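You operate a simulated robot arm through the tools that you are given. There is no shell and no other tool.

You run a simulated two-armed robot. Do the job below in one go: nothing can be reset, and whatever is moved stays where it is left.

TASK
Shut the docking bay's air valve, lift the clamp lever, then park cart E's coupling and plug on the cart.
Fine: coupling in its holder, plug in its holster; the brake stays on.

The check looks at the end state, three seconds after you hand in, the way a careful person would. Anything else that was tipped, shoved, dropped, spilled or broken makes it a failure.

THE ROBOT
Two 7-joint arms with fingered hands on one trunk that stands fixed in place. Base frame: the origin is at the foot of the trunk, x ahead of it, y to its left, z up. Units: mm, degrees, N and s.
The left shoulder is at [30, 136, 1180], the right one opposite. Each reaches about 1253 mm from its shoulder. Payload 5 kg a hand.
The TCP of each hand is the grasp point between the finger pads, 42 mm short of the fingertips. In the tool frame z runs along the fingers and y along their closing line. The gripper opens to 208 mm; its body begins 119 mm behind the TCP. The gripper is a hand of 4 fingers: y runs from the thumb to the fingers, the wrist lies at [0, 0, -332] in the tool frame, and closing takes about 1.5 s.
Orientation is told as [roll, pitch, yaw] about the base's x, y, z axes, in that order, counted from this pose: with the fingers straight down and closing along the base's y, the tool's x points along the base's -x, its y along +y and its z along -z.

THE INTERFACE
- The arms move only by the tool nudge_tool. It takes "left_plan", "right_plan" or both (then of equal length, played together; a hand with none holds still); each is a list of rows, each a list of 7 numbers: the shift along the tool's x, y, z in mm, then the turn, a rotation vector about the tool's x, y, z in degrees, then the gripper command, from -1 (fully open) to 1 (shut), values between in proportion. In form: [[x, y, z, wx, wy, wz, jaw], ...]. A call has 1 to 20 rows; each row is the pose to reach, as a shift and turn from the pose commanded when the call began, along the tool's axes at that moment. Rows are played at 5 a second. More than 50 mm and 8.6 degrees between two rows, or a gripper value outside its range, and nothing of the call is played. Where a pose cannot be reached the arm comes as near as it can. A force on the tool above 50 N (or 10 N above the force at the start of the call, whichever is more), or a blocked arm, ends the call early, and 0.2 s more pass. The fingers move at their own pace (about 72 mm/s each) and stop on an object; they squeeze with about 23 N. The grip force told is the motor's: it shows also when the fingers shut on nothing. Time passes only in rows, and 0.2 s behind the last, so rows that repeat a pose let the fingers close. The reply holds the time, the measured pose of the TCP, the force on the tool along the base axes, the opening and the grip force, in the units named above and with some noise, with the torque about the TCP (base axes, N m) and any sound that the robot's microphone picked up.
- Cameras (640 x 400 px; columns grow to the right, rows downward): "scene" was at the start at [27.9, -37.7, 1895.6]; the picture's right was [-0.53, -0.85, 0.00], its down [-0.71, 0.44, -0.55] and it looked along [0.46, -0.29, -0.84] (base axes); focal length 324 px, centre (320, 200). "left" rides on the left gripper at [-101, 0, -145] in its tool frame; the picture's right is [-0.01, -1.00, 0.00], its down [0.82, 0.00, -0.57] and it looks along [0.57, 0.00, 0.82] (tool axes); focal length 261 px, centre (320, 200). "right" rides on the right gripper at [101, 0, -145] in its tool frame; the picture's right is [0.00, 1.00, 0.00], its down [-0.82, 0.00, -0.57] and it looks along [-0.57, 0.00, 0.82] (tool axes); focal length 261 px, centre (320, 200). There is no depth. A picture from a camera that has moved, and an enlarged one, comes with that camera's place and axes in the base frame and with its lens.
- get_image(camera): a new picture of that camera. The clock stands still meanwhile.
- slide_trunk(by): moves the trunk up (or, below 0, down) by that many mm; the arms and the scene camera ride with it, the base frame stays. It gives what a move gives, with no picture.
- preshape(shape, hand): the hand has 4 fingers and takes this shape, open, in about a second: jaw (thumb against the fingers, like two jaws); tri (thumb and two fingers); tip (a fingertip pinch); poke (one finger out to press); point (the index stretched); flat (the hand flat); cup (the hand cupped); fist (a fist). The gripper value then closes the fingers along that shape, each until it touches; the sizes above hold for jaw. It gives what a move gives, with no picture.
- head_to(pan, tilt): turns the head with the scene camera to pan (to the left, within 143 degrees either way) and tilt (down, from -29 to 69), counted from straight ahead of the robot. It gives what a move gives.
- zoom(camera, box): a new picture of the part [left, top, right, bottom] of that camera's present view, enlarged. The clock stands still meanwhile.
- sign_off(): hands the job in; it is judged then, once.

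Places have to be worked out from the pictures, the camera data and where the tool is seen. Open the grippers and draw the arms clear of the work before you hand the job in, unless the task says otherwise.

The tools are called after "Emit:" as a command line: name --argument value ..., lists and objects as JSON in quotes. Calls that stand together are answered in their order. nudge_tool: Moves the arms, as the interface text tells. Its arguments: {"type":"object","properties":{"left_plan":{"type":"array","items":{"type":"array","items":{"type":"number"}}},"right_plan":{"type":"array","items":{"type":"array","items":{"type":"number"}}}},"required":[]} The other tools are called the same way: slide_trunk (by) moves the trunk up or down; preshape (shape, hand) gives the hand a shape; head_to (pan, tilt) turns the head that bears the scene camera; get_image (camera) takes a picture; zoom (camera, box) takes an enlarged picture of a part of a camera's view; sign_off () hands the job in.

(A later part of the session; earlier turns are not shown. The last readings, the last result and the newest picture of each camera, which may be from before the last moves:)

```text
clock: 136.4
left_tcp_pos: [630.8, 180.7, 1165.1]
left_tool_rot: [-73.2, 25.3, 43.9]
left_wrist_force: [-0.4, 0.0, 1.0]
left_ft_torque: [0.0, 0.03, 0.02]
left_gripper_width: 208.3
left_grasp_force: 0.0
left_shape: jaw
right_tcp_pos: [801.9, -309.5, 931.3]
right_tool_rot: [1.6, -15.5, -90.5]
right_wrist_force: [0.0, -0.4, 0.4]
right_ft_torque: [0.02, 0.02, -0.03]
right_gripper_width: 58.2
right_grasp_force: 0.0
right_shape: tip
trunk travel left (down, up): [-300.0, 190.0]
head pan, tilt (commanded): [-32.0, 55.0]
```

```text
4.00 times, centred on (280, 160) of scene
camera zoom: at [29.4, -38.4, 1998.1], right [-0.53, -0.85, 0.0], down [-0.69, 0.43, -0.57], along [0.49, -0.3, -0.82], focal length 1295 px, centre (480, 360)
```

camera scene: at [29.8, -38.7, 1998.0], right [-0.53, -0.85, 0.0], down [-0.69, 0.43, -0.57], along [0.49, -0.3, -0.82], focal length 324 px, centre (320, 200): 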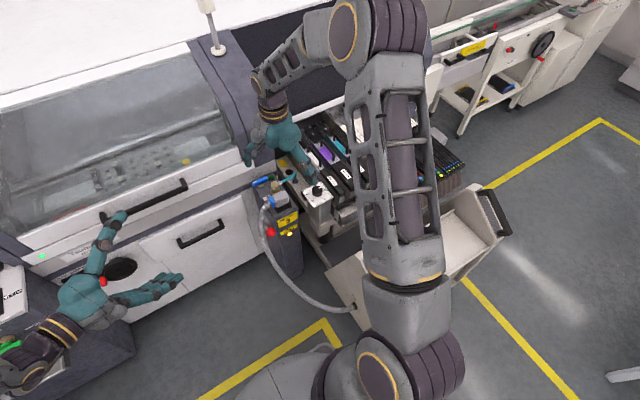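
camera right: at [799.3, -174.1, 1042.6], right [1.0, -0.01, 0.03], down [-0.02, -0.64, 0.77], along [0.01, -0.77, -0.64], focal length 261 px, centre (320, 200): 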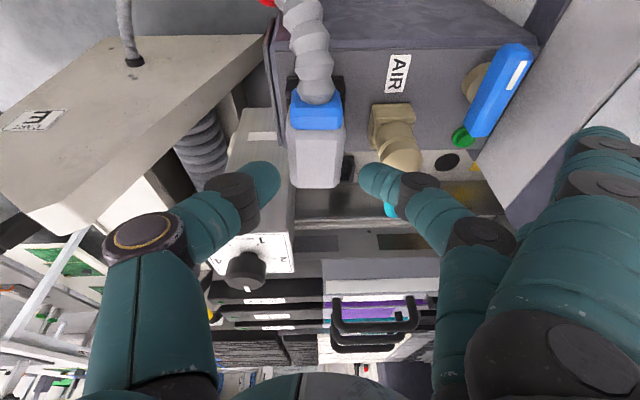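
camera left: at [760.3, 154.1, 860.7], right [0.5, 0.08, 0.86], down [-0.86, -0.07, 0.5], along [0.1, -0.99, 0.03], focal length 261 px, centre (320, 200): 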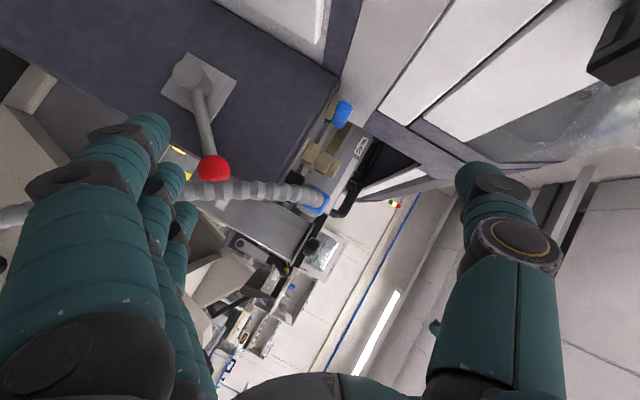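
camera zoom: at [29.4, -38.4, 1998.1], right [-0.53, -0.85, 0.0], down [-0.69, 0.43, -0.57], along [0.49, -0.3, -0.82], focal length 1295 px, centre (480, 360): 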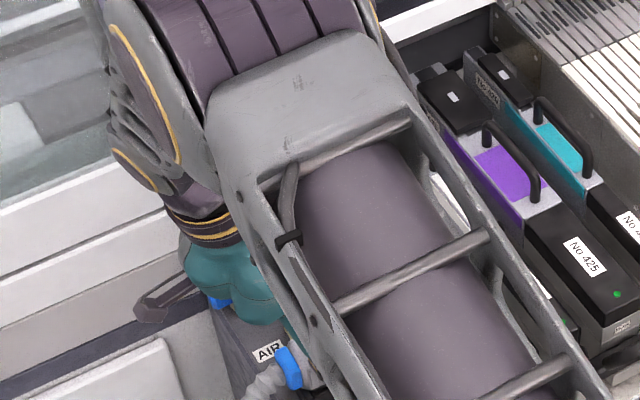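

The view shows thumb and finger straddling the plug as intended. I'll shift 3 mm toward −x for coupling clearance and descend to grip height, bringing the left camera round for a side view.

Emit:
nudge_tool --left_plan '[[-14, 25, 38, 0, 0, 0, -1], [-28, 49, 76, 0, 0, 0, -1], [-42, 74, 113, 0, 0, 0, -1], [-55, 99, 151, 0, 0, 0, -1], [-69, 123, 189, 0, 0, 0, -1], [-83, 148, 227, 0, 0, 0, -1], [-97, 173, 264, 0, 0, 0, -1], [-111, 197, 302, 0, 0, 0, -1]]' --right_plan '[[0, -3, 0, 0, 0, 0, 0.44], [3, -3, 9, 0, 0, 0, 0.44], [6, -3, 18, 0, 0, 0, 0.44], [9, -3, 27, 0, 0, 0, 0.44], [11, -3, 35, 0, 0, 0, 0.44], [13, -3, 42, 0, 0, 0, 0.44], [15, -3, 48, 0, 0, 0, 0.44], [17, -3, 54.4, 0, 0, 0, 0.44]]'

Emit:
get_image --camera "right"

Emit:
get_image --camera "left"

```text
clock: 138.2
left_tcp_pos: [779.4, 1.2, 869.0]
left_tool_rot: [-73.2, 25.2, 44.1]
left_wrist_force: [1.2, 0.9, 0.5]
left_ft_torque: [0.05, 0.07, -0.19]
left_gripper_width: 208.1
left_grasp_force: 0.0
left_shape: jaw
right_tcp_pos: [800.1, -308.6, 874.9]
right_tool_rot: [1.4, -15.6, -90.4]
right_wrist_force: [-0.3, 0.7, -1.5]
right_ft_torque: [0.08, 0.08, 0.13]
right_gripper_width: 58.1
right_grasp_force: 0.0
right_shape: tip
trunk travel left (down, up): [-300.0, 190.0]
head pan, tilt (commanded): [-32.0, 55.0]
```

```text
taken
camera right: at [798.9, -173.1, 985.8], right [1.0, -0.01, 0.03], down [-0.02, -0.64, 0.77], along [0.01, -0.77, -0.64], focal length 261 px, centre (320, 200)
```

right: 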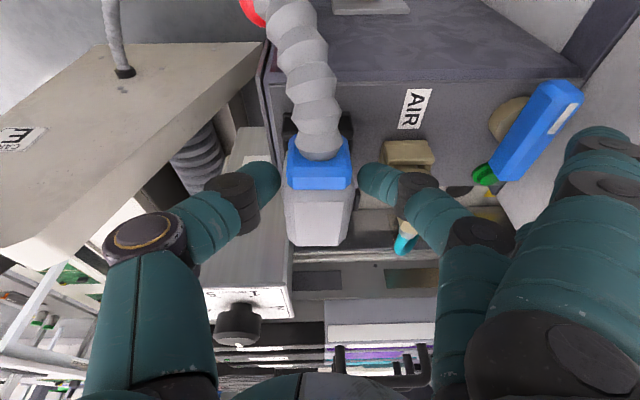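

```text
taken
camera left: at [761.6, 177.1, 862.4], right [0.5, 0.08, 0.86], down [-0.86, -0.07, 0.5], along [0.1, -0.99, 0.03], focal length 261 px, centre (320, 200)
```

left: 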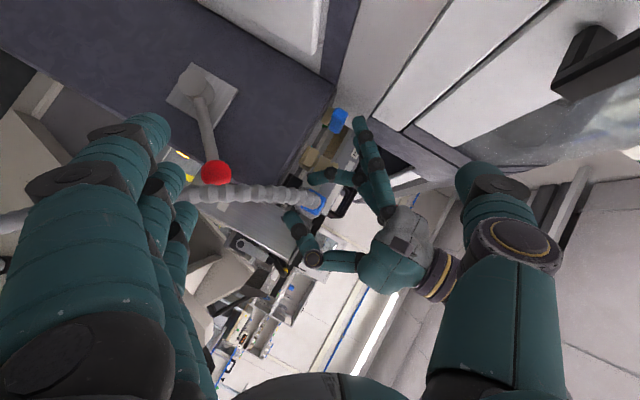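

Emit:
zoom --camera "left" --box '[270, 110, 400, 240]'

Emit:
zoom --camera "right" --box '[240, 120, 450, 270]'

```text
3.08 times, centred on (335, 175) of left
camera zoom: at [761.6, 177.1, 862.4], right [0.5, 0.08, 0.86], down [-0.86, -0.07, 0.5], along [0.1, -0.99, 0.03], focal length 802 px, centre (274, 277)
```

zoom: 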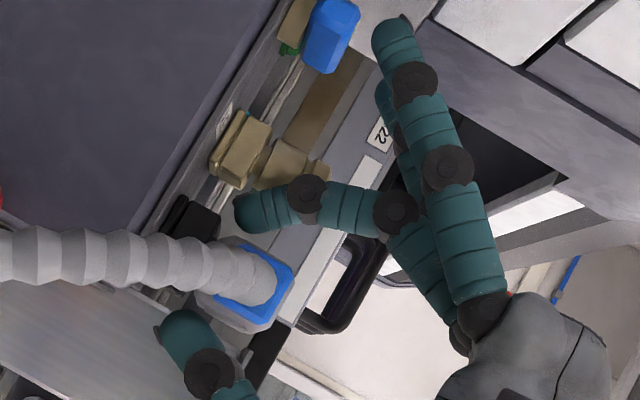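

```text
2.67 times, centred on (345, 195) of right
camera zoom: at [798.9, -173.1, 985.8], right [1.0, -0.01, 0.03], down [-0.02, -0.64, 0.77], along [0.01, -0.77, -0.64], focal length 695 px, centre (253, 213)
```

zoom: 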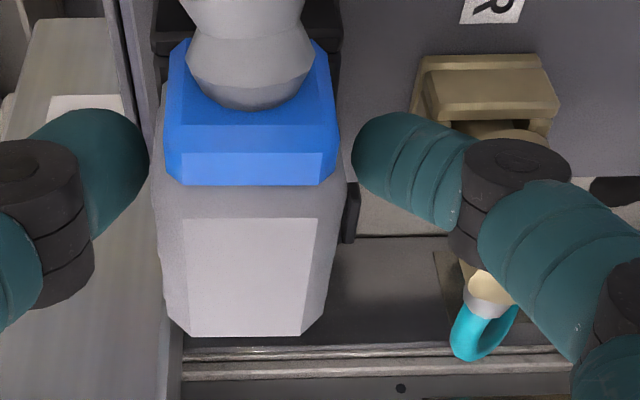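

Thumb and finger are within a few mm of the plug's sides and clear of the coupling. I'll close the pinch.

Emit:
nudge_tool --right_plan '[[0, 0, 0, 0, 0, 0, 0.6], [0, 0, 0, 0, 0, 0, 0.8], [0, 0, 0, 0, 0, 0, 1], [0, 0, 0, 0, 0, 0, 1], [0, 0, 0, 0, 0, 0, 1]]'

Emit:
zoom --camera "right" --box '[240, 120, 450, 270]'

```text
clock: 139.4
left_tcp_pos: [780.2, 1.7, 868.8]
left_tool_rot: [-73.2, 25.1, 44.0]
left_wrist_force: [0.5, -0.1, -0.5]
left_ft_torque: [-0.01, -0.01, -0.03]
left_gripper_width: 208.2
left_grasp_force: 0.2
left_shape: jaw
right_tcp_pos: [800.9, -309.4, 875.9]
right_tool_rot: [1.4, -15.5, -90.6]
right_wrist_force: [0.4, -0.4, -0.3]
right_ft_torque: [0.01, -0.14, -0.07]
right_gripper_width: 38.8
right_grasp_force: 22.6
right_shape: tip
trunk travel left (down, up): [-300.0, 190.0]
head pan, tilt (commanded): [-32.0, 55.0]
```

```text
2.67 times, centred on (345, 195) of right
camera zoom: at [798.2, -173.8, 986.6], right [1.0, -0.01, 0.03], down [-0.02, -0.64, 0.77], along [0.01, -0.77, -0.64], focal length 695 px, centre (253, 213)
```

zoom: 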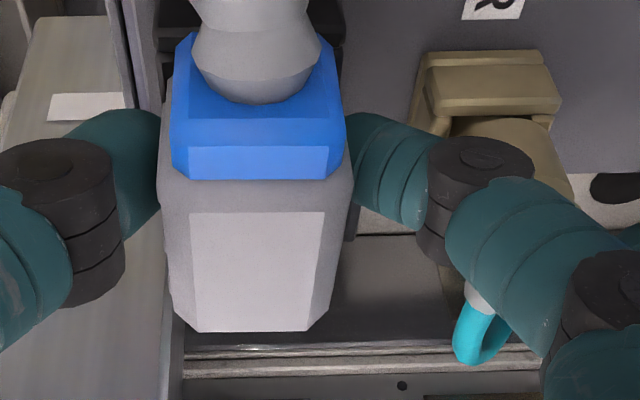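

Gripped at 22.6 N. I'll lift 20 mm slowly and check that it holds steady.

Emit:
nudge_tool --right_plan '[[-1.3, 0, -4.8, 0, 0, 0, 1], [-2.7, 0, -9.6, 0, 0, 0, 1], [-4, 0, -14.5, 0, 0, 0, 1], [-5.3, 0, -19.3, 0, 0, 0, 1]]'

Emit:
zoom --camera "right" --box '[240, 120, 450, 270]'

Emit:
zoom --camera "left" --box '[270, 130, 370, 230]'

```text
clock: 140.4
left_tcp_pos: [779.0, 0.8, 868.7]
left_tool_rot: [-73.3, 25.4, 44.0]
left_wrist_force: [0.2, 0.8, -0.2]
left_ft_torque: [0.0, -0.01, -0.01]
left_gripper_width: 208.2
left_grasp_force: 0.1
left_shape: jaw
right_tcp_pos: [798.2, -309.2, 895.2]
right_tool_rot: [1.4, -15.5, -90.4]
right_wrist_force: [0.2, 0.5, -2.0]
right_ft_torque: [-0.01, -0.03, 0.01]
right_gripper_width: 38.6
right_grasp_force: 22.8
right_shape: tip
trunk travel left (down, up): [-300.0, 190.0]
head pan, tilt (commanded): [-32.0, 55.0]
```

```text
2.67 times, centred on (345, 195) of right
camera zoom: at [797.2, -173.2, 1006.5], right [1.0, -0.01, 0.03], down [-0.02, -0.64, 0.77], along [0.01, -0.77, -0.64], focal length 695 px, centre (253, 213)
```

zoom: 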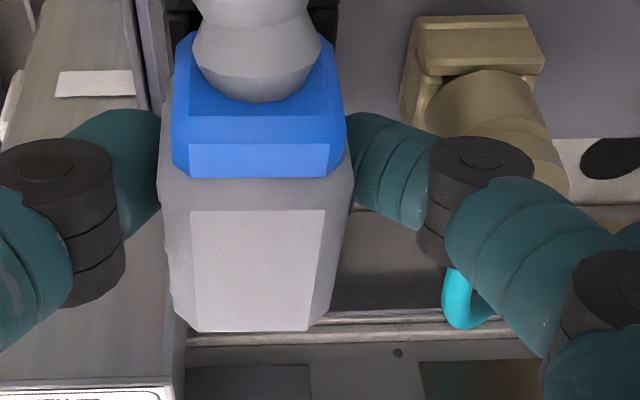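

```text
4.00 times, centred on (320, 180) of left
camera zoom: at [760.3, 176.7, 863.2], right [0.5, 0.08, 0.86], down [-0.86, -0.07, 0.5], along [0.1, -0.99, 0.03], focal length 1043 px, centre (320, 280)
```

zoom: 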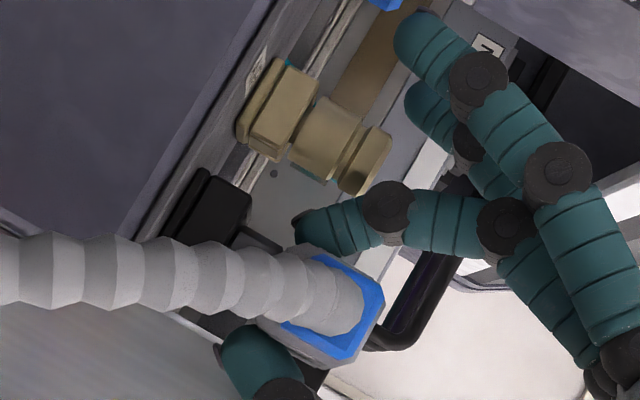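

Steady so far, with the plug rigid in the pinch. I'll raise it clear of the socket and carry it back toward x≈600, staying left of the dial.

Emit:
nudge_tool --right_plan '[[-5.3, 0, -19.3, 0, 0, 0, 1], [-10.7, 0, -38.6, 0, 0, 0, 1], [-27.6, -40, -54.6, 0, 0, 0, 1], [-43.2, -80, -65.9, 0, 0, 0, 1], [-58.7, -120, -77.2, 0, 0, 0, 1], [-73, -160, -83.6, 0, 0, 0, 1], [-85.9, -200, -85.2, 0, 0, 0, 1]]'

Emit:
get_image --camera "right"

```text
clock: 142.0
left_tcp_pos: [778.9, 1.6, 869.0]
left_tool_rot: [-73.4, 25.3, 44.0]
left_wrist_force: [-0.6, -0.4, 1.1]
left_ft_torque: [0.04, 0.01, 0.06]
left_gripper_width: 208.3
left_grasp_force: 0.1
left_shape: jaw
right_tcp_pos: [595.9, -369.7, 997.0]
right_tool_rot: [1.5, -15.6, -90.4]
right_wrist_force: [0.0, 0.6, -2.6]
right_ft_torque: [0.02, -0.01, -0.02]
right_gripper_width: 38.6
right_grasp_force: 23.1
right_shape: tip
trunk travel left (down, up): [-300.0, 190.0]
head pan, tilt (commanded): [-32.0, 55.0]
```

```text
taken
camera right: at [594.0, -232.7, 1107.5], right [1.0, -0.01, 0.03], down [-0.02, -0.64, 0.77], along [0.01, -0.77, -0.64], focal length 261 px, centre (320, 200)
```

right: 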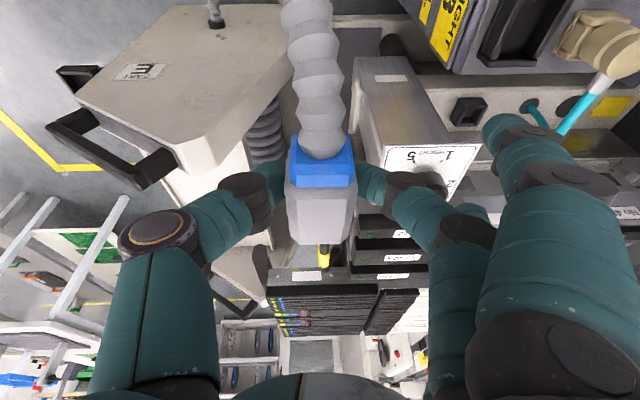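

Steady. Now I'll turn the hand +90° about the vertical (to yaw 0°) while moving further back and slightly up, above the handle height.

Emit:
nudge_tool --right_plan '[[-7, -14, -1.4, -2.2, 0, -7.9, 1], [-14, -27, -2.7, -4.4, 0, -15.8, 1], [-21, -41, -4.1, -6.6, 0, -23.7, 1], [-28, -55, -5.5, -8.7, 0, -31.6, 1], [-35, -68, -6.8, -10.9, 0, -39.4, 1], [-42, -82, -8.2, -13.1, 0, -47.3, 1], [-49, -95, -9.5, -15.3, 0, -55.2, 1], [-56, -109, -10.9, -17.5, 0, -63.1, 1], [-63, -123, -12.3, -19.7, 0, -71, 1], [-70, -136, -13.6, -21.9, 0, -78.9, 1], [-77, -150, -15, -24, 0, -86.8, 1]]'

Emit:
get_image --camera "right"

```text
clock: 144.4
left_tcp_pos: [779.1, 0.1, 869.8]
left_tool_rot: [-73.3, 25.1, 44.0]
left_wrist_force: [-0.2, -0.6, 0.5]
left_ft_torque: [0.04, 0.0, 0.09]
left_gripper_width: 208.0
left_grasp_force: 0.1
left_shape: jaw
right_tcp_pos: [444.7, -439.3, 1026.6]
right_tool_rot: [0.0, -16.9, 0.2]
right_wrist_force: [-0.5, -0.2, -3.0]
right_ft_torque: [0.05, -0.05, 0.01]
right_gripper_width: 38.7
right_grasp_force: 23.0
right_shape: tip
trunk travel left (down, up): [-300.0, 190.0]
head pan, tilt (commanded): [-32.0, 55.0]
```

```text
taken
camera right: at [306.8, -439.0, 1133.6], right [0.0, 1.0, 0.0], down [0.62, 0.0, 0.79], along [0.79, 0.0, -0.62], focal length 261 px, centre (320, 200)
```

right: 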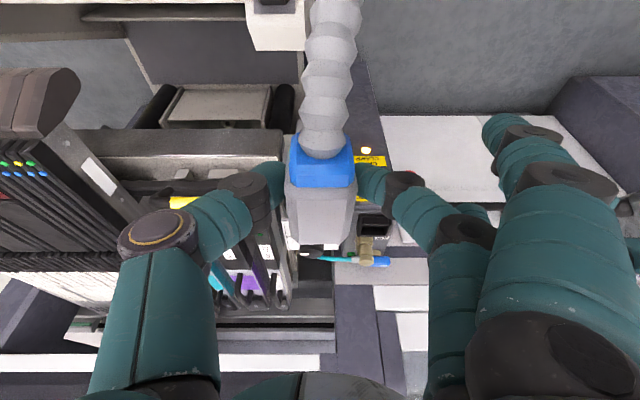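

Now at yaw 0° with the cable end toward the robot, still steady. I'll carry it over to above the holster at about z 1000.

Emit:
nudge_tool --right_plan '[[41, -6, -9, 0, 0, 0, 1], [81, -13, -18, 0, 0, 0, 1], [122, -19, -27, 0, 0, 0, 1], [163, -26, -35, 0, 0, 0, 1], [203, -32, -44, 0, 0, 0, 1], [244, -38, -53, 0, 0, 0, 1], [285, -45, -62, 0, 0, 0, 1], [325.6, -51, -70.8, 0, 1.4, 0, 1]]'

Emit:
get_image --camera "right"

```text
clock: 146.2
left_tcp_pos: [778.9, 2.1, 869.6]
left_tool_rot: [-73.3, 25.2, 44.0]
left_wrist_force: [0.0, -0.8, -0.6]
left_ft_torque: [0.0, 0.06, 0.06]
left_gripper_width: 208.1
left_grasp_force: 0.0
left_shape: jaw
right_tcp_pos: [110.6, -515.2, 987.0]
right_tool_rot: [0.2, -15.6, 0.1]
right_wrist_force: [-1.6, -0.5, -2.7]
right_ft_torque: [0.04, -0.05, 0.03]
right_gripper_width: 38.6
right_grasp_force: 23.3
right_shape: tip
right hand out of reach, approached as far as the arm can: row 4, 5, 6, 7, 8
trunk travel left (down, up): [-300.0, 190.0]
head pan, tilt (commanded): [-32.0, 55.0]
```

```text
taken
camera right: at [-24.6, -515.7, 1098.7], right [0.0, 1.0, 0.0], down [0.64, 0.0, 0.77], along [0.77, 0.0, -0.64], focal length 261 px, centre (320, 200)
```

right: 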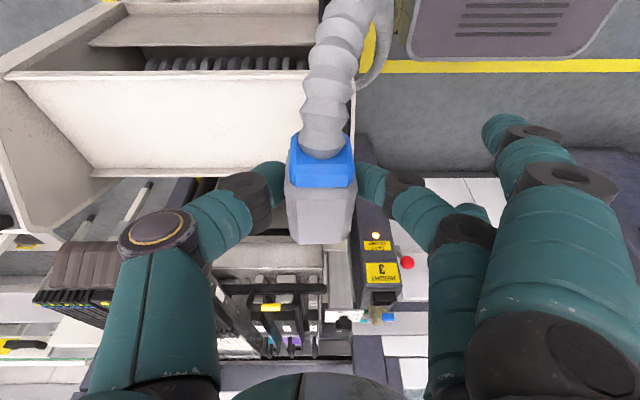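

The arm is slightly limited at this height (y −515 instead of −490), so I'll go lower, where it had more freedom, and re-measure.

Emit:
nudge_tool --right_plan '[[8, 0, 28, 0, 0, 0, 1], [16, 0, 56, 0, 0, 0, 1], [24, 0, 84, 0, 0, 0, 1], [32, 0, 113, 0, 0, 0, 1], [40, 0, 144, 0, 0, 0, 1]]'

Emit:
get_image --camera "right"

```text
clock: 147.4
left_tcp_pos: [779.3, 0.9, 867.9]
left_tool_rot: [-73.3, 25.3, 44.0]
left_wrist_force: [0.7, -0.6, 0.5]
left_ft_torque: [-0.02, 0.03, -0.02]
left_gripper_width: 208.0
left_grasp_force: 0.0
left_shape: jaw
right_tcp_pos: [113.8, -516.7, 841.3]
right_tool_rot: [-0.1, -15.5, 0.1]
right_wrist_force: [0.3, -1.0, -2.2]
right_ft_torque: [0.04, 0.03, 0.03]
right_gripper_width: 38.2
right_grasp_force: 22.6
right_shape: tip
trunk travel left (down, up): [-300.0, 190.0]
head pan, tilt (commanded): [-32.0, 55.0]
```

```text
taken
camera right: at [-21.6, -515.2, 951.5], right [0.01, 1.0, 0.0], down [0.64, 0.0, 0.77], along [0.77, 0.0, -0.64], focal length 261 px, centre (320, 200)
```

right: 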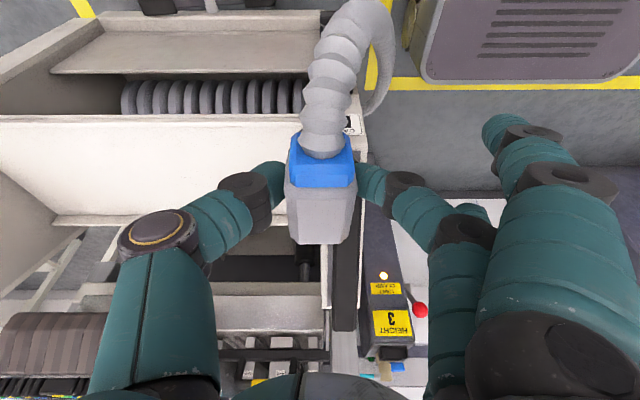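

Now at [114,-517,841] with no limit. I'll shift +26 mm in y and lower to about z 720, still well above the holster.

Emit:
nudge_tool --right_plan '[[0, 13, 0, 0, 0, 0, 1], [0, 26.5, 0, 0, 0, 0, 1], [11, 26.5, 39, 0, 0, 0, 1], [22, 26.5, 78, 0, 0, 0, 1], [33, 26.5, 117, 0, 0, 0, 1]]'

Emit:
get_image --camera "right"

Emit:
zoom --camera "right" --box '[260, 20, 420, 200]'

```text
clock: 148.6
left_tcp_pos: [778.9, 0.5, 868.8]
left_tool_rot: [-73.2, 25.2, 44.0]
left_wrist_force: [0.2, -1.1, -0.6]
left_ft_torque: [0.0, 0.03, -0.01]
left_gripper_width: 207.8
left_grasp_force: 0.1
left_shape: jaw
right_tcp_pos: [114.3, -490.6, 716.9]
right_tool_rot: [-0.1, -15.5, 0.0]
right_wrist_force: [0.1, -0.9, -2.6]
right_ft_torque: [0.13, 0.03, 0.06]
right_gripper_width: 38.2
right_grasp_force: 22.6
right_shape: tip
trunk travel left (down, up): [-300.0, 190.0]
head pan, tilt (commanded): [-32.0, 55.0]
```

```text
taken
camera right: at [-21.2, -489.3, 827.8], right [0.01, 1.0, 0.0], down [0.64, 0.0, 0.77], along [0.77, 0.0, -0.64], focal length 261 px, centre (320, 200)
```

right: 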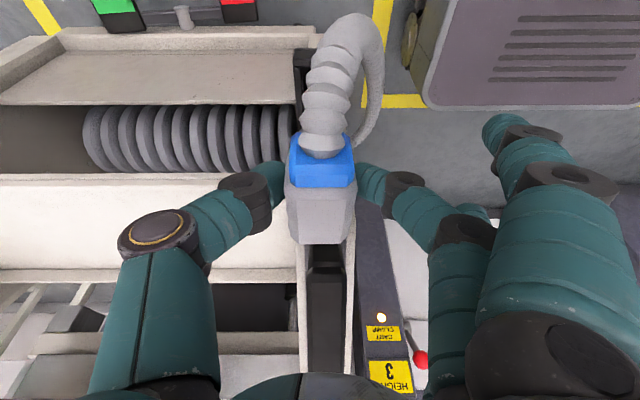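

```text
2.22 times, centred on (340, 110) of right
camera zoom: at [-21.2, -489.3, 827.8], right [0.01, 1.0, 0.0], down [0.64, 0.0, 0.77], along [0.77, 0.0, -0.64], focal length 579 px, centre (276, 400)
```

zoom: 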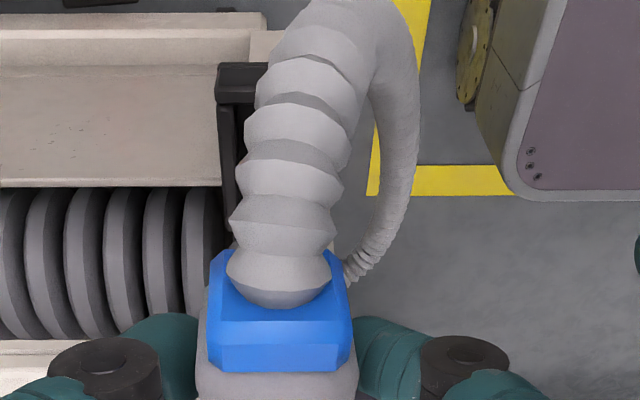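

The alignment looks right: nose centre about [118.6,-489], holster centre [119.5,-489], with the nose some 84 mm above the opening. I'll correct a 1.5° roll and lower 60 mm first.

Emit:
nudge_tool --right_plan '[[5.3, 0, 19.3, -0.7, 0, 0.2, 1], [10.7, 0, 38.5, -1.45, 0, 0.4, 1], [16, 0, 57.8, -1.45, 0, 0.4, 1]]'

Emit:
get_image --camera "right"

Emit:
zoom --camera "right" --box '[250, 60, 400, 200]'

```text
clock: 149.4
left_tcp_pos: [778.4, -0.5, 868.4]
left_tool_rot: [-73.3, 25.1, 43.9]
left_wrist_force: [0.1, -0.6, -0.3]
left_ft_torque: [-0.01, -0.01, 0.0]
left_gripper_width: 207.9
left_grasp_force: 0.0
left_shape: jaw
right_tcp_pos: [115.2, -489.3, 658.1]
right_tool_rot: [1.5, -15.5, -0.4]
right_wrist_force: [-0.3, -0.5, -2.7]
right_ft_torque: [0.07, 0.02, 0.02]
right_gripper_width: 38.4
right_grasp_force: 23.2
right_shape: tip
trunk travel left (down, up): [-300.0, 190.0]
head pan, tilt (commanded): [-32.0, 55.0]
```

```text
taken
camera right: at [-21.0, -492.0, 769.4], right [0.0, 1.0, 0.03], down [0.64, -0.02, 0.77], along [0.77, 0.01, -0.64], focal length 261 px, centre (320, 200)
```

right: 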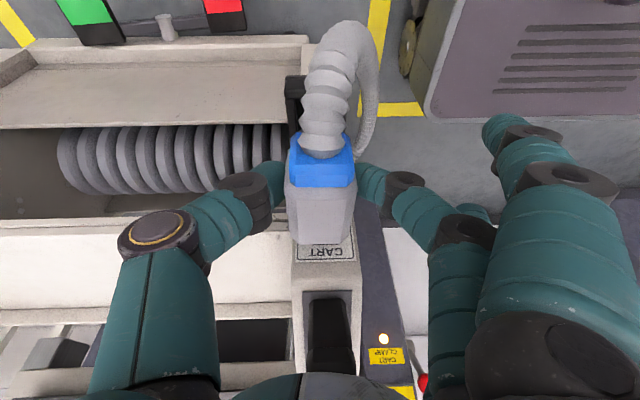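

```text
2.86 times, centred on (325, 130) of right
camera zoom: at [-21.0, -492.0, 769.4], right [0.0, 1.0, 0.03], down [0.64, -0.02, 0.77], along [0.77, 0.01, -0.64], focal length 745 px, centre (306, 400)
```

zoom: 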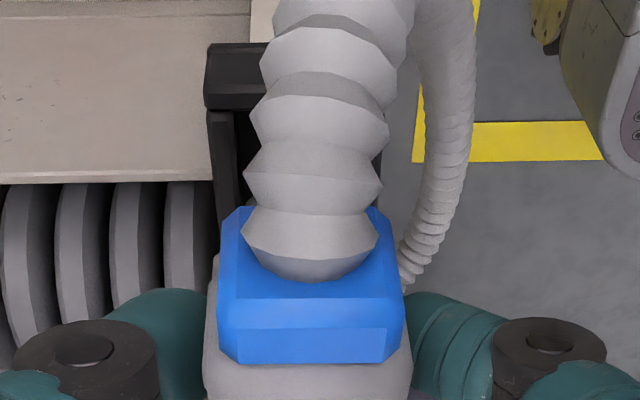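

Nose is about 26 mm above the opening; the holster looks about 2 mm further −y, so I'll shift −2 mm in y and lower 30 mm gently.

Emit:
nudge_tool --right_plan '[[2.7, -2, 9.6, 0, 0, 0, 1], [5.3, -2, 19.3, 0, 0, 0, 1], [6.7, -2, 24.1, 0, 0, 0, 1], [8, -2, 28.9, 0, 0, 0, 1]]'

Emit:
zoom --camera "right" --box '[220, 80, 420, 260]'

```text
clock: 150.4
left_tcp_pos: [778.5, 2.0, 869.2]
left_tool_rot: [-73.4, 25.2, 43.9]
left_wrist_force: [-0.6, 0.2, 0.2]
left_ft_torque: [0.03, 0.0, 0.01]
left_gripper_width: 208.0
left_grasp_force: 0.1
left_shape: jaw
right_tcp_pos: [111.4, -491.8, 630.0]
right_tool_rot: [1.4, -15.3, -0.5]
right_wrist_force: [-12.4, -1.4, 19.3]
right_ft_torque: [0.06, -0.19, 0.03]
right_gripper_width: 39.5
right_grasp_force: 23.6
right_shape: tip
trunk travel left (down, up): [-300.0, 190.0]
head pan, tilt (commanded): [-32.0, 55.0]
```

```text
2.22 times, centred on (320, 170) of right
camera zoom: at [-24.8, -492.8, 741.0], right [0.01, 1.0, 0.02], down [0.64, -0.02, 0.77], along [0.77, 0.01, -0.64], focal length 579 px, centre (320, 267)
```

zoom: 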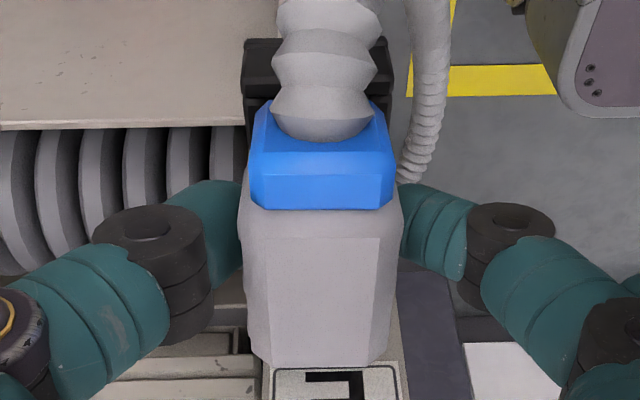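

The nose touches the +x rim (−12 N in x, 19 N up), so it should go a little toward −x. I'll shift the command −5 mm in x and continue down gently.

Emit:
nudge_tool --right_plan '[[4.8, 0, -1.3, 0, 0, 0, 1], [6, 0, 2.5, 0, 0, 0, 1], [7, 0, 6.4, 0, 0, 0, 1]]'

Emit:
zoom --camera "right" --box '[220, 80, 420, 260]'

```text
clock: 151.2
left_tcp_pos: [778.2, 0.7, 868.8]
left_tool_rot: [-73.4, 25.2, 44.0]
left_wrist_force: [0.5, -0.4, 0.7]
left_ft_torque: [0.0, 0.0, 0.0]
left_gripper_width: 208.1
left_grasp_force: 0.1
left_shape: jaw
right_tcp_pos: [104.8, -490.9, 619.5]
right_tool_rot: [1.4, -15.3, -0.5]
right_wrist_force: [-18.3, -3.1, 15.7]
right_ft_torque: [-0.05, 0.11, -0.03]
right_gripper_width: 40.0
right_grasp_force: 22.9
right_shape: tip
trunk travel left (down, up): [-300.0, 190.0]
head pan, tilt (commanded): [-32.0, 55.0]
```

```text
2.22 times, centred on (320, 170) of right
camera zoom: at [-29.7, -492.5, 732.1], right [0.01, 1.0, 0.03], down [0.64, -0.02, 0.77], along [0.77, 0.01, -0.64], focal length 579 px, centre (320, 267)
```

zoom: 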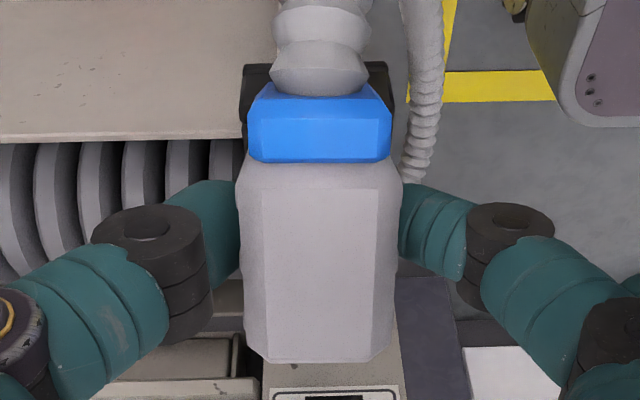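

The plug has pitched about 17° in the pinch because its far edge caught the +x rim (its nose sits a few mm further +x than I assumed). I'll lift 35 mm and then rotate the hand to level the plug.

Emit:
nudge_tool --right_plan '[[-3, 0, -11, 0, 0, 0, 1], [-6, 0, -22, 0, 0, 0, 1], [-9.4, 0, -33.7, 0, 0, 0, 1]]'

Emit:
get_image --camera "right"

```text
clock: 152.0
left_tcp_pos: [778.2, -0.6, 868.3]
left_tool_rot: [-73.4, 25.3, 43.9]
left_wrist_force: [0.1, -0.5, 0.4]
left_ft_torque: [0.01, 0.01, -0.01]
left_gripper_width: 208.0
left_grasp_force: 0.0
left_shape: jaw
right_tcp_pos: [108.4, -491.2, 654.7]
right_tool_rot: [1.5, -15.4, -0.4]
right_wrist_force: [0.4, 0.2, -2.8]
right_ft_torque: [-0.03, 0.0, 0.0]
right_gripper_width: 39.3
right_grasp_force: 22.9
right_shape: tip
trunk travel left (down, up): [-300.0, 190.0]
head pan, tilt (commanded): [-32.0, 55.0]
```

```text
taken
camera right: at [-27.1, -493.4, 766.8], right [0.0, 1.0, 0.03], down [0.64, -0.02, 0.77], along [0.77, 0.01, -0.64], focal length 261 px, centre (320, 200)
```

right: 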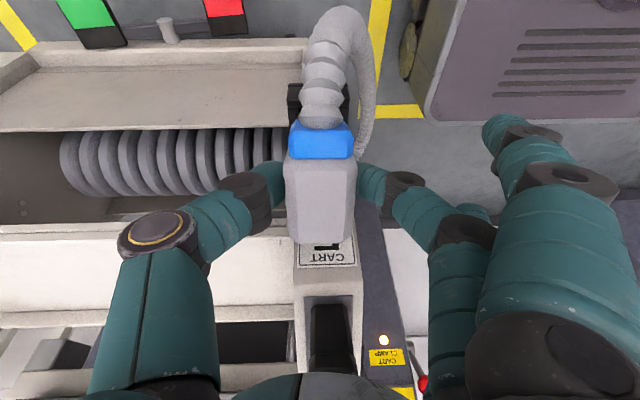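

Free again. I'll rotate the hand +17° about y to level the plug and move 7 mm in +x.

Emit:
nudge_tool --right_plan '[[-3.5, 0, 1, 0, 8.5, 0, 1], [-7, 0, 2, 0, 17, 0, 1]]'

Emit:
get_image --camera "right"

Emit:
zoom --camera "right" --box '[240, 60, 400, 260]'

```text
clock: 152.6
left_tcp_pos: [778.8, -0.4, 868.1]
left_tool_rot: [-73.3, 25.2, 43.9]
left_wrist_force: [0.1, 0.3, -0.6]
left_ft_torque: [-0.05, -0.05, -0.04]
left_gripper_width: 208.2
left_grasp_force: 0.0
left_shape: jaw
right_tcp_pos: [114.0, -490.9, 655.5]
right_tool_rot: [1.4, 1.7, -0.1]
right_wrist_force: [-1.4, 0.6, -1.8]
right_ft_torque: [-0.01, -0.16, 0.03]
right_gripper_width: 39.2
right_grasp_force: 23.2
right_shape: tip
trunk travel left (down, up): [-300.0, 190.0]
head pan, tilt (commanded): [-32.0, 55.0]
```

```text
taken
camera right: at [17.5, -493.8, 801.9], right [0.01, 1.0, 0.02], down [0.84, -0.02, 0.55], along [0.55, 0.02, -0.84], focal length 261 px, centre (320, 200)
```

right: 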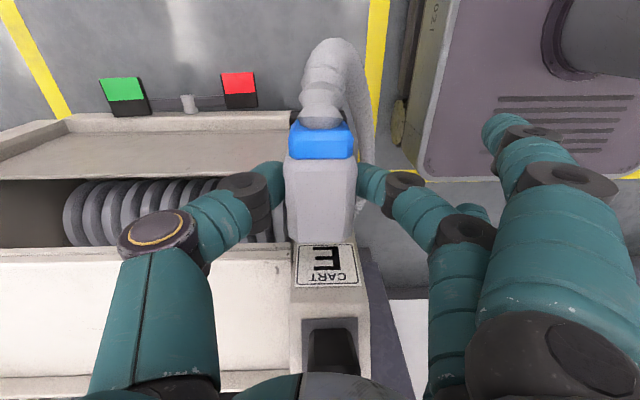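

```text
2.00 times, centred on (320, 160) of right
camera zoom: at [17.5, -493.8, 801.9], right [0.01, 1.0, 0.02], down [0.84, -0.02, 0.55], along [0.55, 0.02, -0.84], focal length 521 px, centre (320, 280)
```

zoom: 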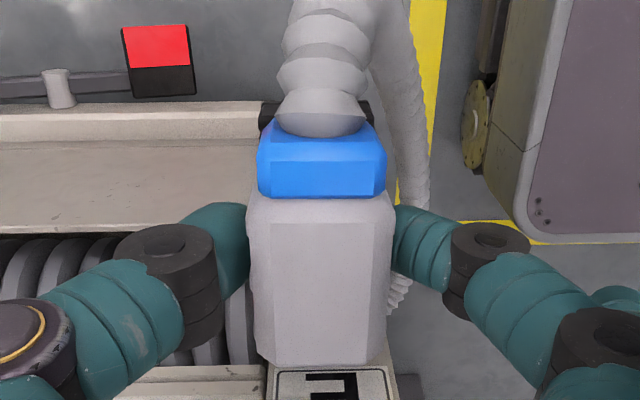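

The plug is level again. I'll zoom in on the visible edge of the holster behind the collar to fix the relative x-position.

Emit:
zoom --camera "right" --box '[280, 90, 360, 160]'

```text
5.71 times, centred on (320, 125) of right
camera zoom: at [17.5, -493.8, 801.9], right [0.01, 1.0, 0.02], down [0.84, -0.02, 0.55], along [0.55, 0.02, -0.84], focal length 1489 px, centre (320, 629)
```

zoom: 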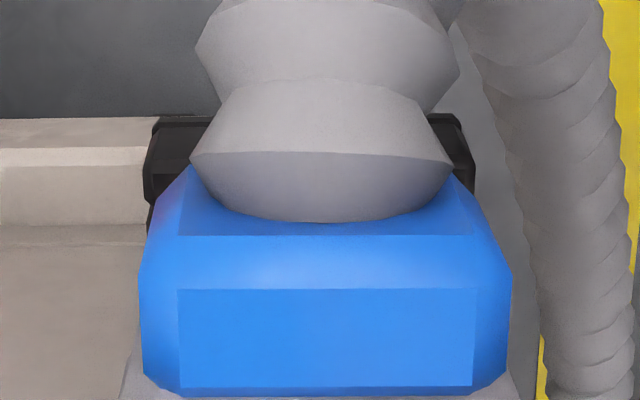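

The holster's x matches my estimate, and with the plug re-levelled its nose should be near its centre. I'll lower 22 mm to just above the rim and then in small steps.

Emit:
nudge_tool --right_plan '[[-0.3, 0, 10, 0, 0, 0, 1], [-0.6, 0, 20, 0, 0, 0, 1], [-0.8, 0, 26, 0, 0, 0, 1]]'

Emit:
zoom --camera "right" --box '[240, 60, 400, 260]'

```text
clock: 153.4
left_tcp_pos: [778.9, 1.8, 869.2]
left_tool_rot: [-73.3, 25.3, 44.0]
left_wrist_force: [0.1, -0.4, 0.0]
left_ft_torque: [-0.02, 0.03, -0.06]
left_gripper_width: 208.2
left_grasp_force: 0.0
left_shape: jaw
right_tcp_pos: [115.1, -490.5, 630.8]
right_tool_rot: [1.4, 1.5, 0.0]
right_wrist_force: [-0.3, -0.6, -2.7]
right_ft_torque: [0.02, 0.01, 0.03]
right_gripper_width: 39.4
right_grasp_force: 23.0
right_shape: tip
trunk travel left (down, up): [-300.0, 190.0]
head pan, tilt (commanded): [-32.0, 55.0]
```

```text
2.00 times, centred on (320, 160) of right
camera zoom: at [18.9, -493.6, 775.6], right [0.01, 1.0, 0.02], down [0.84, -0.02, 0.55], along [0.55, 0.02, -0.84], focal length 521 px, centre (320, 280)
```

zoom: 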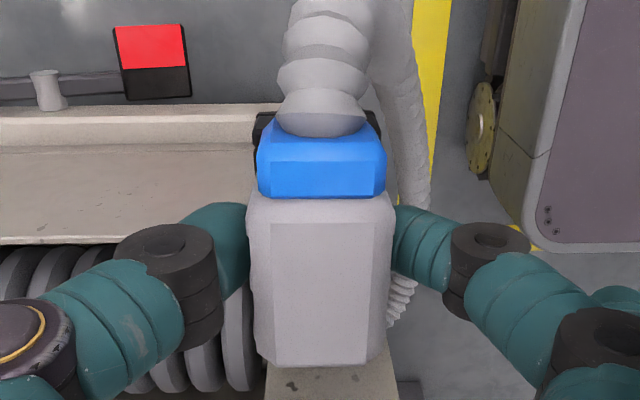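

No contact yet, so the nose is entering the opening. I'll continue down in small steps.

Emit:
nudge_tool --right_plan '[[-0.1, 0, 4, 0, 0, 0, 1], [-0.2, 0, 8, 0, 0, 0, 1]]'

```text
clock: 154.0
left_tcp_pos: [779.4, 1.1, 868.8]
left_tool_rot: [-73.2, 25.3, 44.0]
left_wrist_force: [0.7, 0.7, -0.3]
left_ft_torque: [0.02, 0.02, 0.02]
left_gripper_width: 208.2
left_grasp_force: 0.1
left_shape: jaw
right_tcp_pos: [115.9, -491.1, 622.0]
right_tool_rot: [1.3, 1.6, 0.0]
right_wrist_force: [-0.3, 0.3, 0.8]
right_ft_torque: [-0.01, -0.19, 0.02]
right_gripper_width: 39.2
right_grasp_force: 23.3
right_shape: tip
trunk travel left (down, up): [-300.0, 190.0]
head pan, tilt (commanded): [-32.0, 55.0]
```

Emit:
nudge_tool --right_plan '[[-0.1, 0, 3, 0, 0, 0, 1], [-0.2, 0, 6, 0, 0, 0, 1]]'

Emit:
zoom --camera "right" --box '[240, 60, 400, 260]'

```text
clock: 154.6
left_tcp_pos: [778.7, 2.9, 869.6]
left_tool_rot: [-73.4, 25.2, 44.1]
left_wrist_force: [-0.5, -0.5, -0.3]
left_ft_torque: [0.0, 0.02, 0.01]
left_gripper_width: 208.1
left_grasp_force: 0.1
left_shape: jaw
right_tcp_pos: [113.6, -491.1, 619.0]
right_tool_rot: [1.3, 1.5, 0.0]
right_wrist_force: [-1.5, -4.2, 50.3]
right_ft_torque: [0.42, -3.92, -0.21]
right_gripper_width: 39.4
right_grasp_force: 23.4
right_shape: tip
trunk travel left (down, up): [-300.0, 190.0]
head pan, tilt (commanded): [-32.0, 55.0]
```

```text
2.00 times, centred on (320, 160) of right
camera zoom: at [17.8, -494.1, 763.9], right [0.01, 1.0, 0.02], down [0.83, -0.02, 0.55], along [0.55, 0.01, -0.83], focal length 521 px, centre (320, 280)
```

zoom: 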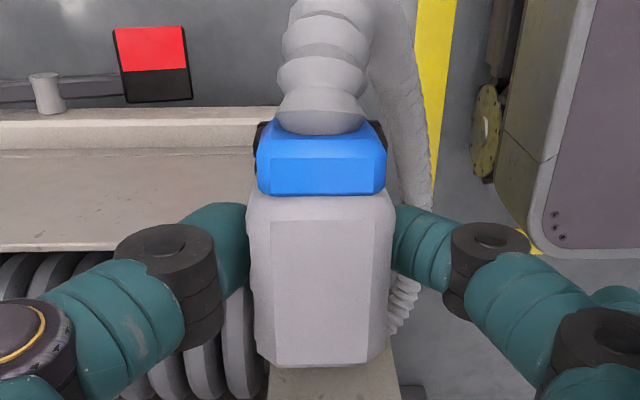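

The 50 N reaction (at x≈+78 from the TCP) is my palm touching the cart handle, not the plug; the nose is already about 16 mm into the holster. I'll back up 3 mm and release it.

Emit:
nudge_tool --right_plan '[[0, 0, -3, 0, 0, 0, 1], [0, 0, -4, 0, 0, 0, 0.7], [0, 0, -4, 0, 0, 0, 0.44], [0, 0, -4, 0, 0, 0, 0.44]]'

Emit:
get_image --camera "right"

Emit:
zoom --camera "right" --box '[240, 60, 400, 260]'

```text
clock: 155.6
left_tcp_pos: [778.2, 0.7, 869.1]
left_tool_rot: [-73.4, 25.2, 44.0]
left_wrist_force: [-0.1, 0.7, 0.1]
left_ft_torque: [0.0, -0.02, 0.0]
left_gripper_width: 208.0
left_grasp_force: 0.1
left_shape: jaw
right_tcp_pos: [114.2, -490.3, 619.6]
right_tool_rot: [1.5, 1.5, 0.0]
right_wrist_force: [-9.6, -5.8, 6.5]
right_ft_torque: [0.83, -1.57, -0.38]
right_gripper_width: 57.7
right_grasp_force: 0.2
right_shape: tip
trunk travel left (down, up): [-300.0, 190.0]
head pan, tilt (commanded): [-32.0, 55.0]
```

```text
taken
camera right: at [17.8, -493.4, 765.6], right [0.01, 1.0, 0.03], down [0.84, -0.02, 0.55], along [0.55, 0.02, -0.84], focal length 261 px, centre (320, 200)
```

right: 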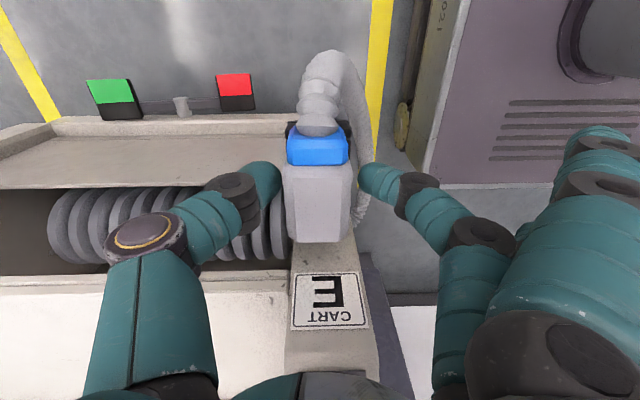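

```text
2.00 times, centred on (320, 160) of right
camera zoom: at [17.8, -493.4, 765.6], right [0.01, 1.0, 0.03], down [0.84, -0.02, 0.55], along [0.55, 0.02, -0.84], focal length 521 px, centre (320, 280)
```

zoom: 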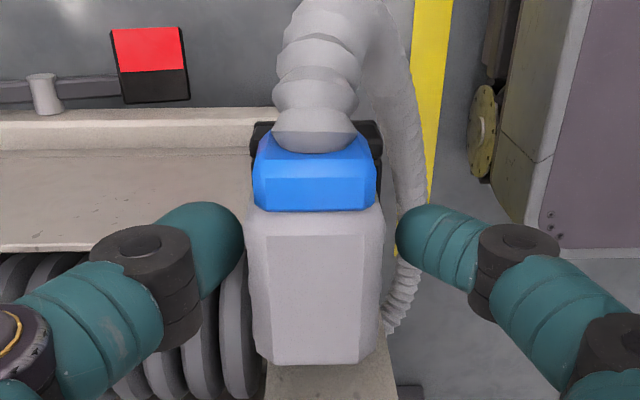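

The plug is released and sitting in the holster. I'll move the hand slightly −x off the handle and straight up, then inspect.

Emit:
nudge_tool --right_plan '[[5, 0, -5, 0, 0, 0, 0.44], [8, 0, -35, 0, 0, 0, 0.44], [8, 0, -75, 0, 0, 0, 0.44], [8, 0, -115, 0, 0, 0, 0.44], [8, 0, -155, 0, 0, 0, 0.44]]'

Emit:
get_image --camera "right"

Emit:
zoom --camera "right" --box '[250, 30, 410, 200]'

```text
clock: 156.8
left_tcp_pos: [778.3, 2.0, 869.1]
left_tool_rot: [-73.3, 25.2, 44.0]
left_wrist_force: [0.8, -0.1, 0.2]
left_ft_torque: [-0.02, -0.01, -0.01]
left_gripper_width: 208.0
left_grasp_force: 0.2
left_shape: jaw
right_tcp_pos: [112.3, -491.9, 776.7]
right_tool_rot: [1.5, 1.5, 0.0]
right_wrist_force: [-0.7, 0.0, -0.3]
right_ft_torque: [-0.05, -0.05, 0.02]
right_gripper_width: 57.7
right_grasp_force: 0.1
right_shape: tip
trunk travel left (down, up): [-300.0, 190.0]
head pan, tilt (commanded): [-32.0, 55.0]
```

```text
taken
camera right: at [15.2, -496.0, 922.4], right [0.01, 1.0, 0.03], down [0.84, -0.02, 0.55], along [0.55, 0.02, -0.84], focal length 261 px, centre (320, 200)
```

right: 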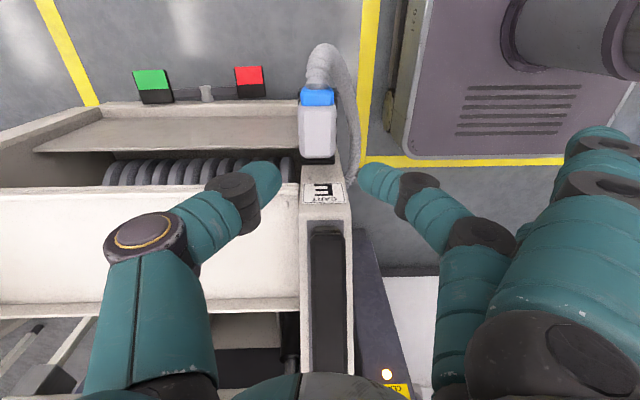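

```text
2.35 times, centred on (330, 115) of right
camera zoom: at [15.2, -496.0, 922.4], right [0.01, 1.0, 0.03], down [0.84, -0.02, 0.55], along [0.55, 0.02, -0.84], focal length 613 px, centre (296, 400)
```

zoom: 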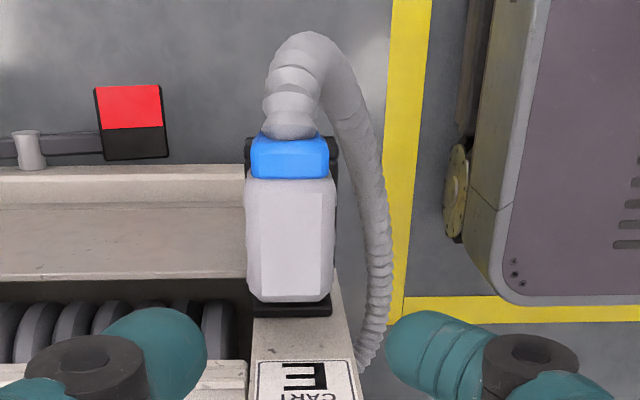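

The plug now sits in the holster frame. I'll zoom in closely to judge whether it's fully seated and upright.

Emit:
zoom --camera "right" --box '[285, 70, 355, 180]'

Emit:
head_to --pan -74 --tilt 66

Emit:
get_image --camera "scene"

```text
3.64 times, centred on (320, 125) of right
camera zoom: at [15.2, -496.0, 922.4], right [0.01, 1.0, 0.03], down [0.84, -0.02, 0.55], along [0.55, 0.02, -0.84], focal length 948 px, centre (320, 473)
```

zoom: 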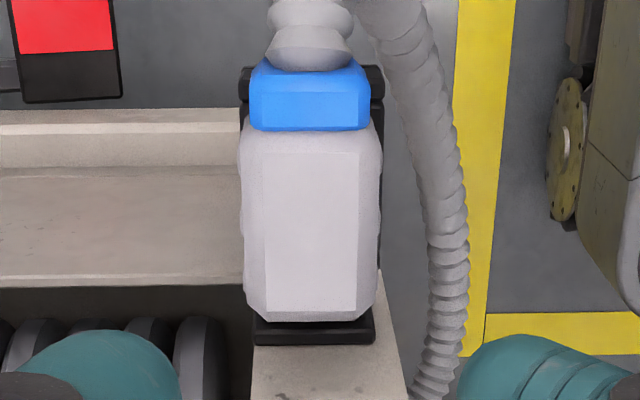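

```text
clock: 157.9
left_tcp_pos: [778.4, 0.4, 867.7]
left_tool_rot: [-73.3, 25.4, 44.0]
left_wrist_force: [0.3, 0.6, -0.1]
left_ft_torque: [0.0, -0.02, 0.0]
left_gripper_width: 207.9
left_grasp_force: 0.0
left_shape: jaw
right_tcp_pos: [112.4, -492.7, 776.3]
right_tool_rot: [1.4, 1.5, -0.1]
right_wrist_force: [-1.4, 1.1, -1.3]
right_ft_torque: [0.05, 0.01, 0.02]
right_gripper_width: 57.9
right_grasp_force: 0.0
right_shape: tip
trunk travel left (down, up): [-300.0, 190.0]
head pan, tilt (commanded): [-74.0, 66.0]
```

```text
taken
camera scene: at [-15.0, -57.7, 1985.4], right [-0.96, -0.28, 0.0], down [-0.25, 0.88, -0.41], along [0.11, -0.39, -0.91], focal length 324 px, centre (320, 200)
```

scene: 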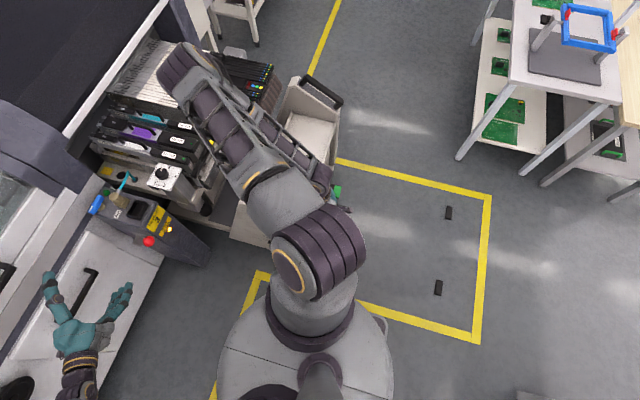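

The plug sits upright in its holster with the frame visible all round. Now for the coupling: I'll carry the right hand back up and over to the dock, turning to yaw −75°, and switch it to the "tri" shape.

Emit:
nudge_tool --right_plan '[[1, 0, -40, 0, 0, 0, 0.2], [-18, 5, -80, 0, 0, 0, 0.2], [-58, 10, -116, 0, 0, 0, 0.2], [-102, 15, -143, 0, 0, 0, 0.2], [-146, 20, -164, 0, 0, 0, 0.2], [-191, 35, -185, 0, 0, 8.3, 0.2], [-235, 50, -206, 0, 0, 16.6, 0.2], [-279, 65, -227, 0, 0, 25, 0.2], [-324, 80, -248, 0, 0, 33.3, 0.2], [-368, 95, -270, 0, 0, 41.6, 0.2], [-413, 110, -291, 0, 0, 50, 0.2], [-457, 125, -312, 0, 0, 58.3, 0.2], [-502, 140, -323, 0, 0, 66.6, 0.2], [-547, 155, -334, 0, 0, 75, 0.2]]'

Emit:
preshape --hand "right" --shape "tri"

Emit:
get_image --camera "right"

Emit:
zoom --camera "left" --box '[280, 60, 480, 240]'

```text
refused: row 3 steps farther than a row can; nothing moved
```

```text
clock: 158.8
left_tcp_pos: [779.2, 1.1, 869.2]
left_tool_rot: [-73.2, 25.2, 44.0]
left_wrist_force: [-0.2, 0.4, -0.4]
left_ft_torque: [-0.02, -0.02, 0.0]
left_gripper_width: 207.9
left_grasp_force: 0.0
left_shape: jaw
right_tcp_pos: [111.8, -493.3, 773.6]
right_tool_rot: [1.4, 1.6, 0.0]
right_wrist_force: [-0.3, 0.2, 0.3]
right_ft_torque: [-0.01, 0.01, 0.03]
right_gripper_width: 207.9
right_grasp_force: 0.1
right_shape: tri
trunk travel left (down, up): [-300.0, 190.0]
head pan, tilt (commanded): [-74.0, 66.0]
```

```text
taken
camera right: at [15.7, -496.8, 921.6], right [0.01, 1.0, 0.02], down [0.84, -0.02, 0.55], along [0.55, 0.02, -0.84], focal length 261 px, centre (320, 200)
```

right: 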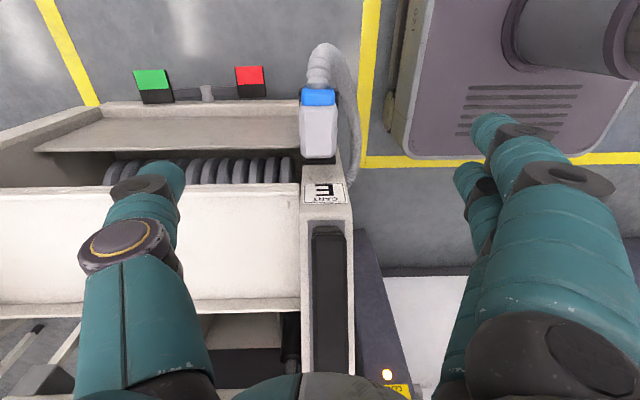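

```text
2.22 times, centred on (380, 150) of left
camera zoom: at [760.3, 176.6, 863.2], right [0.5, 0.08, 0.86], down [-0.86, -0.07, 0.5], along [0.1, -0.99, 0.03], focal length 579 px, centre (187, 311)
```

zoom: 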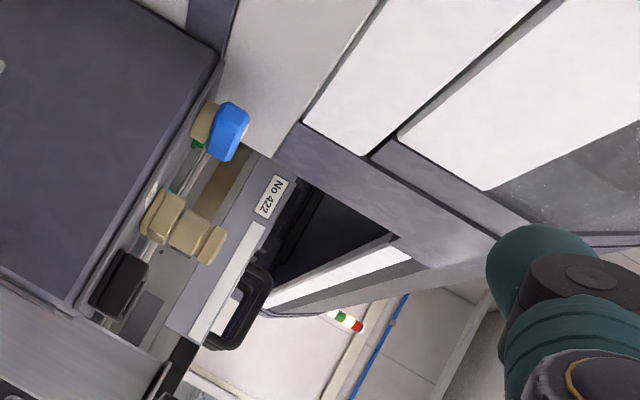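

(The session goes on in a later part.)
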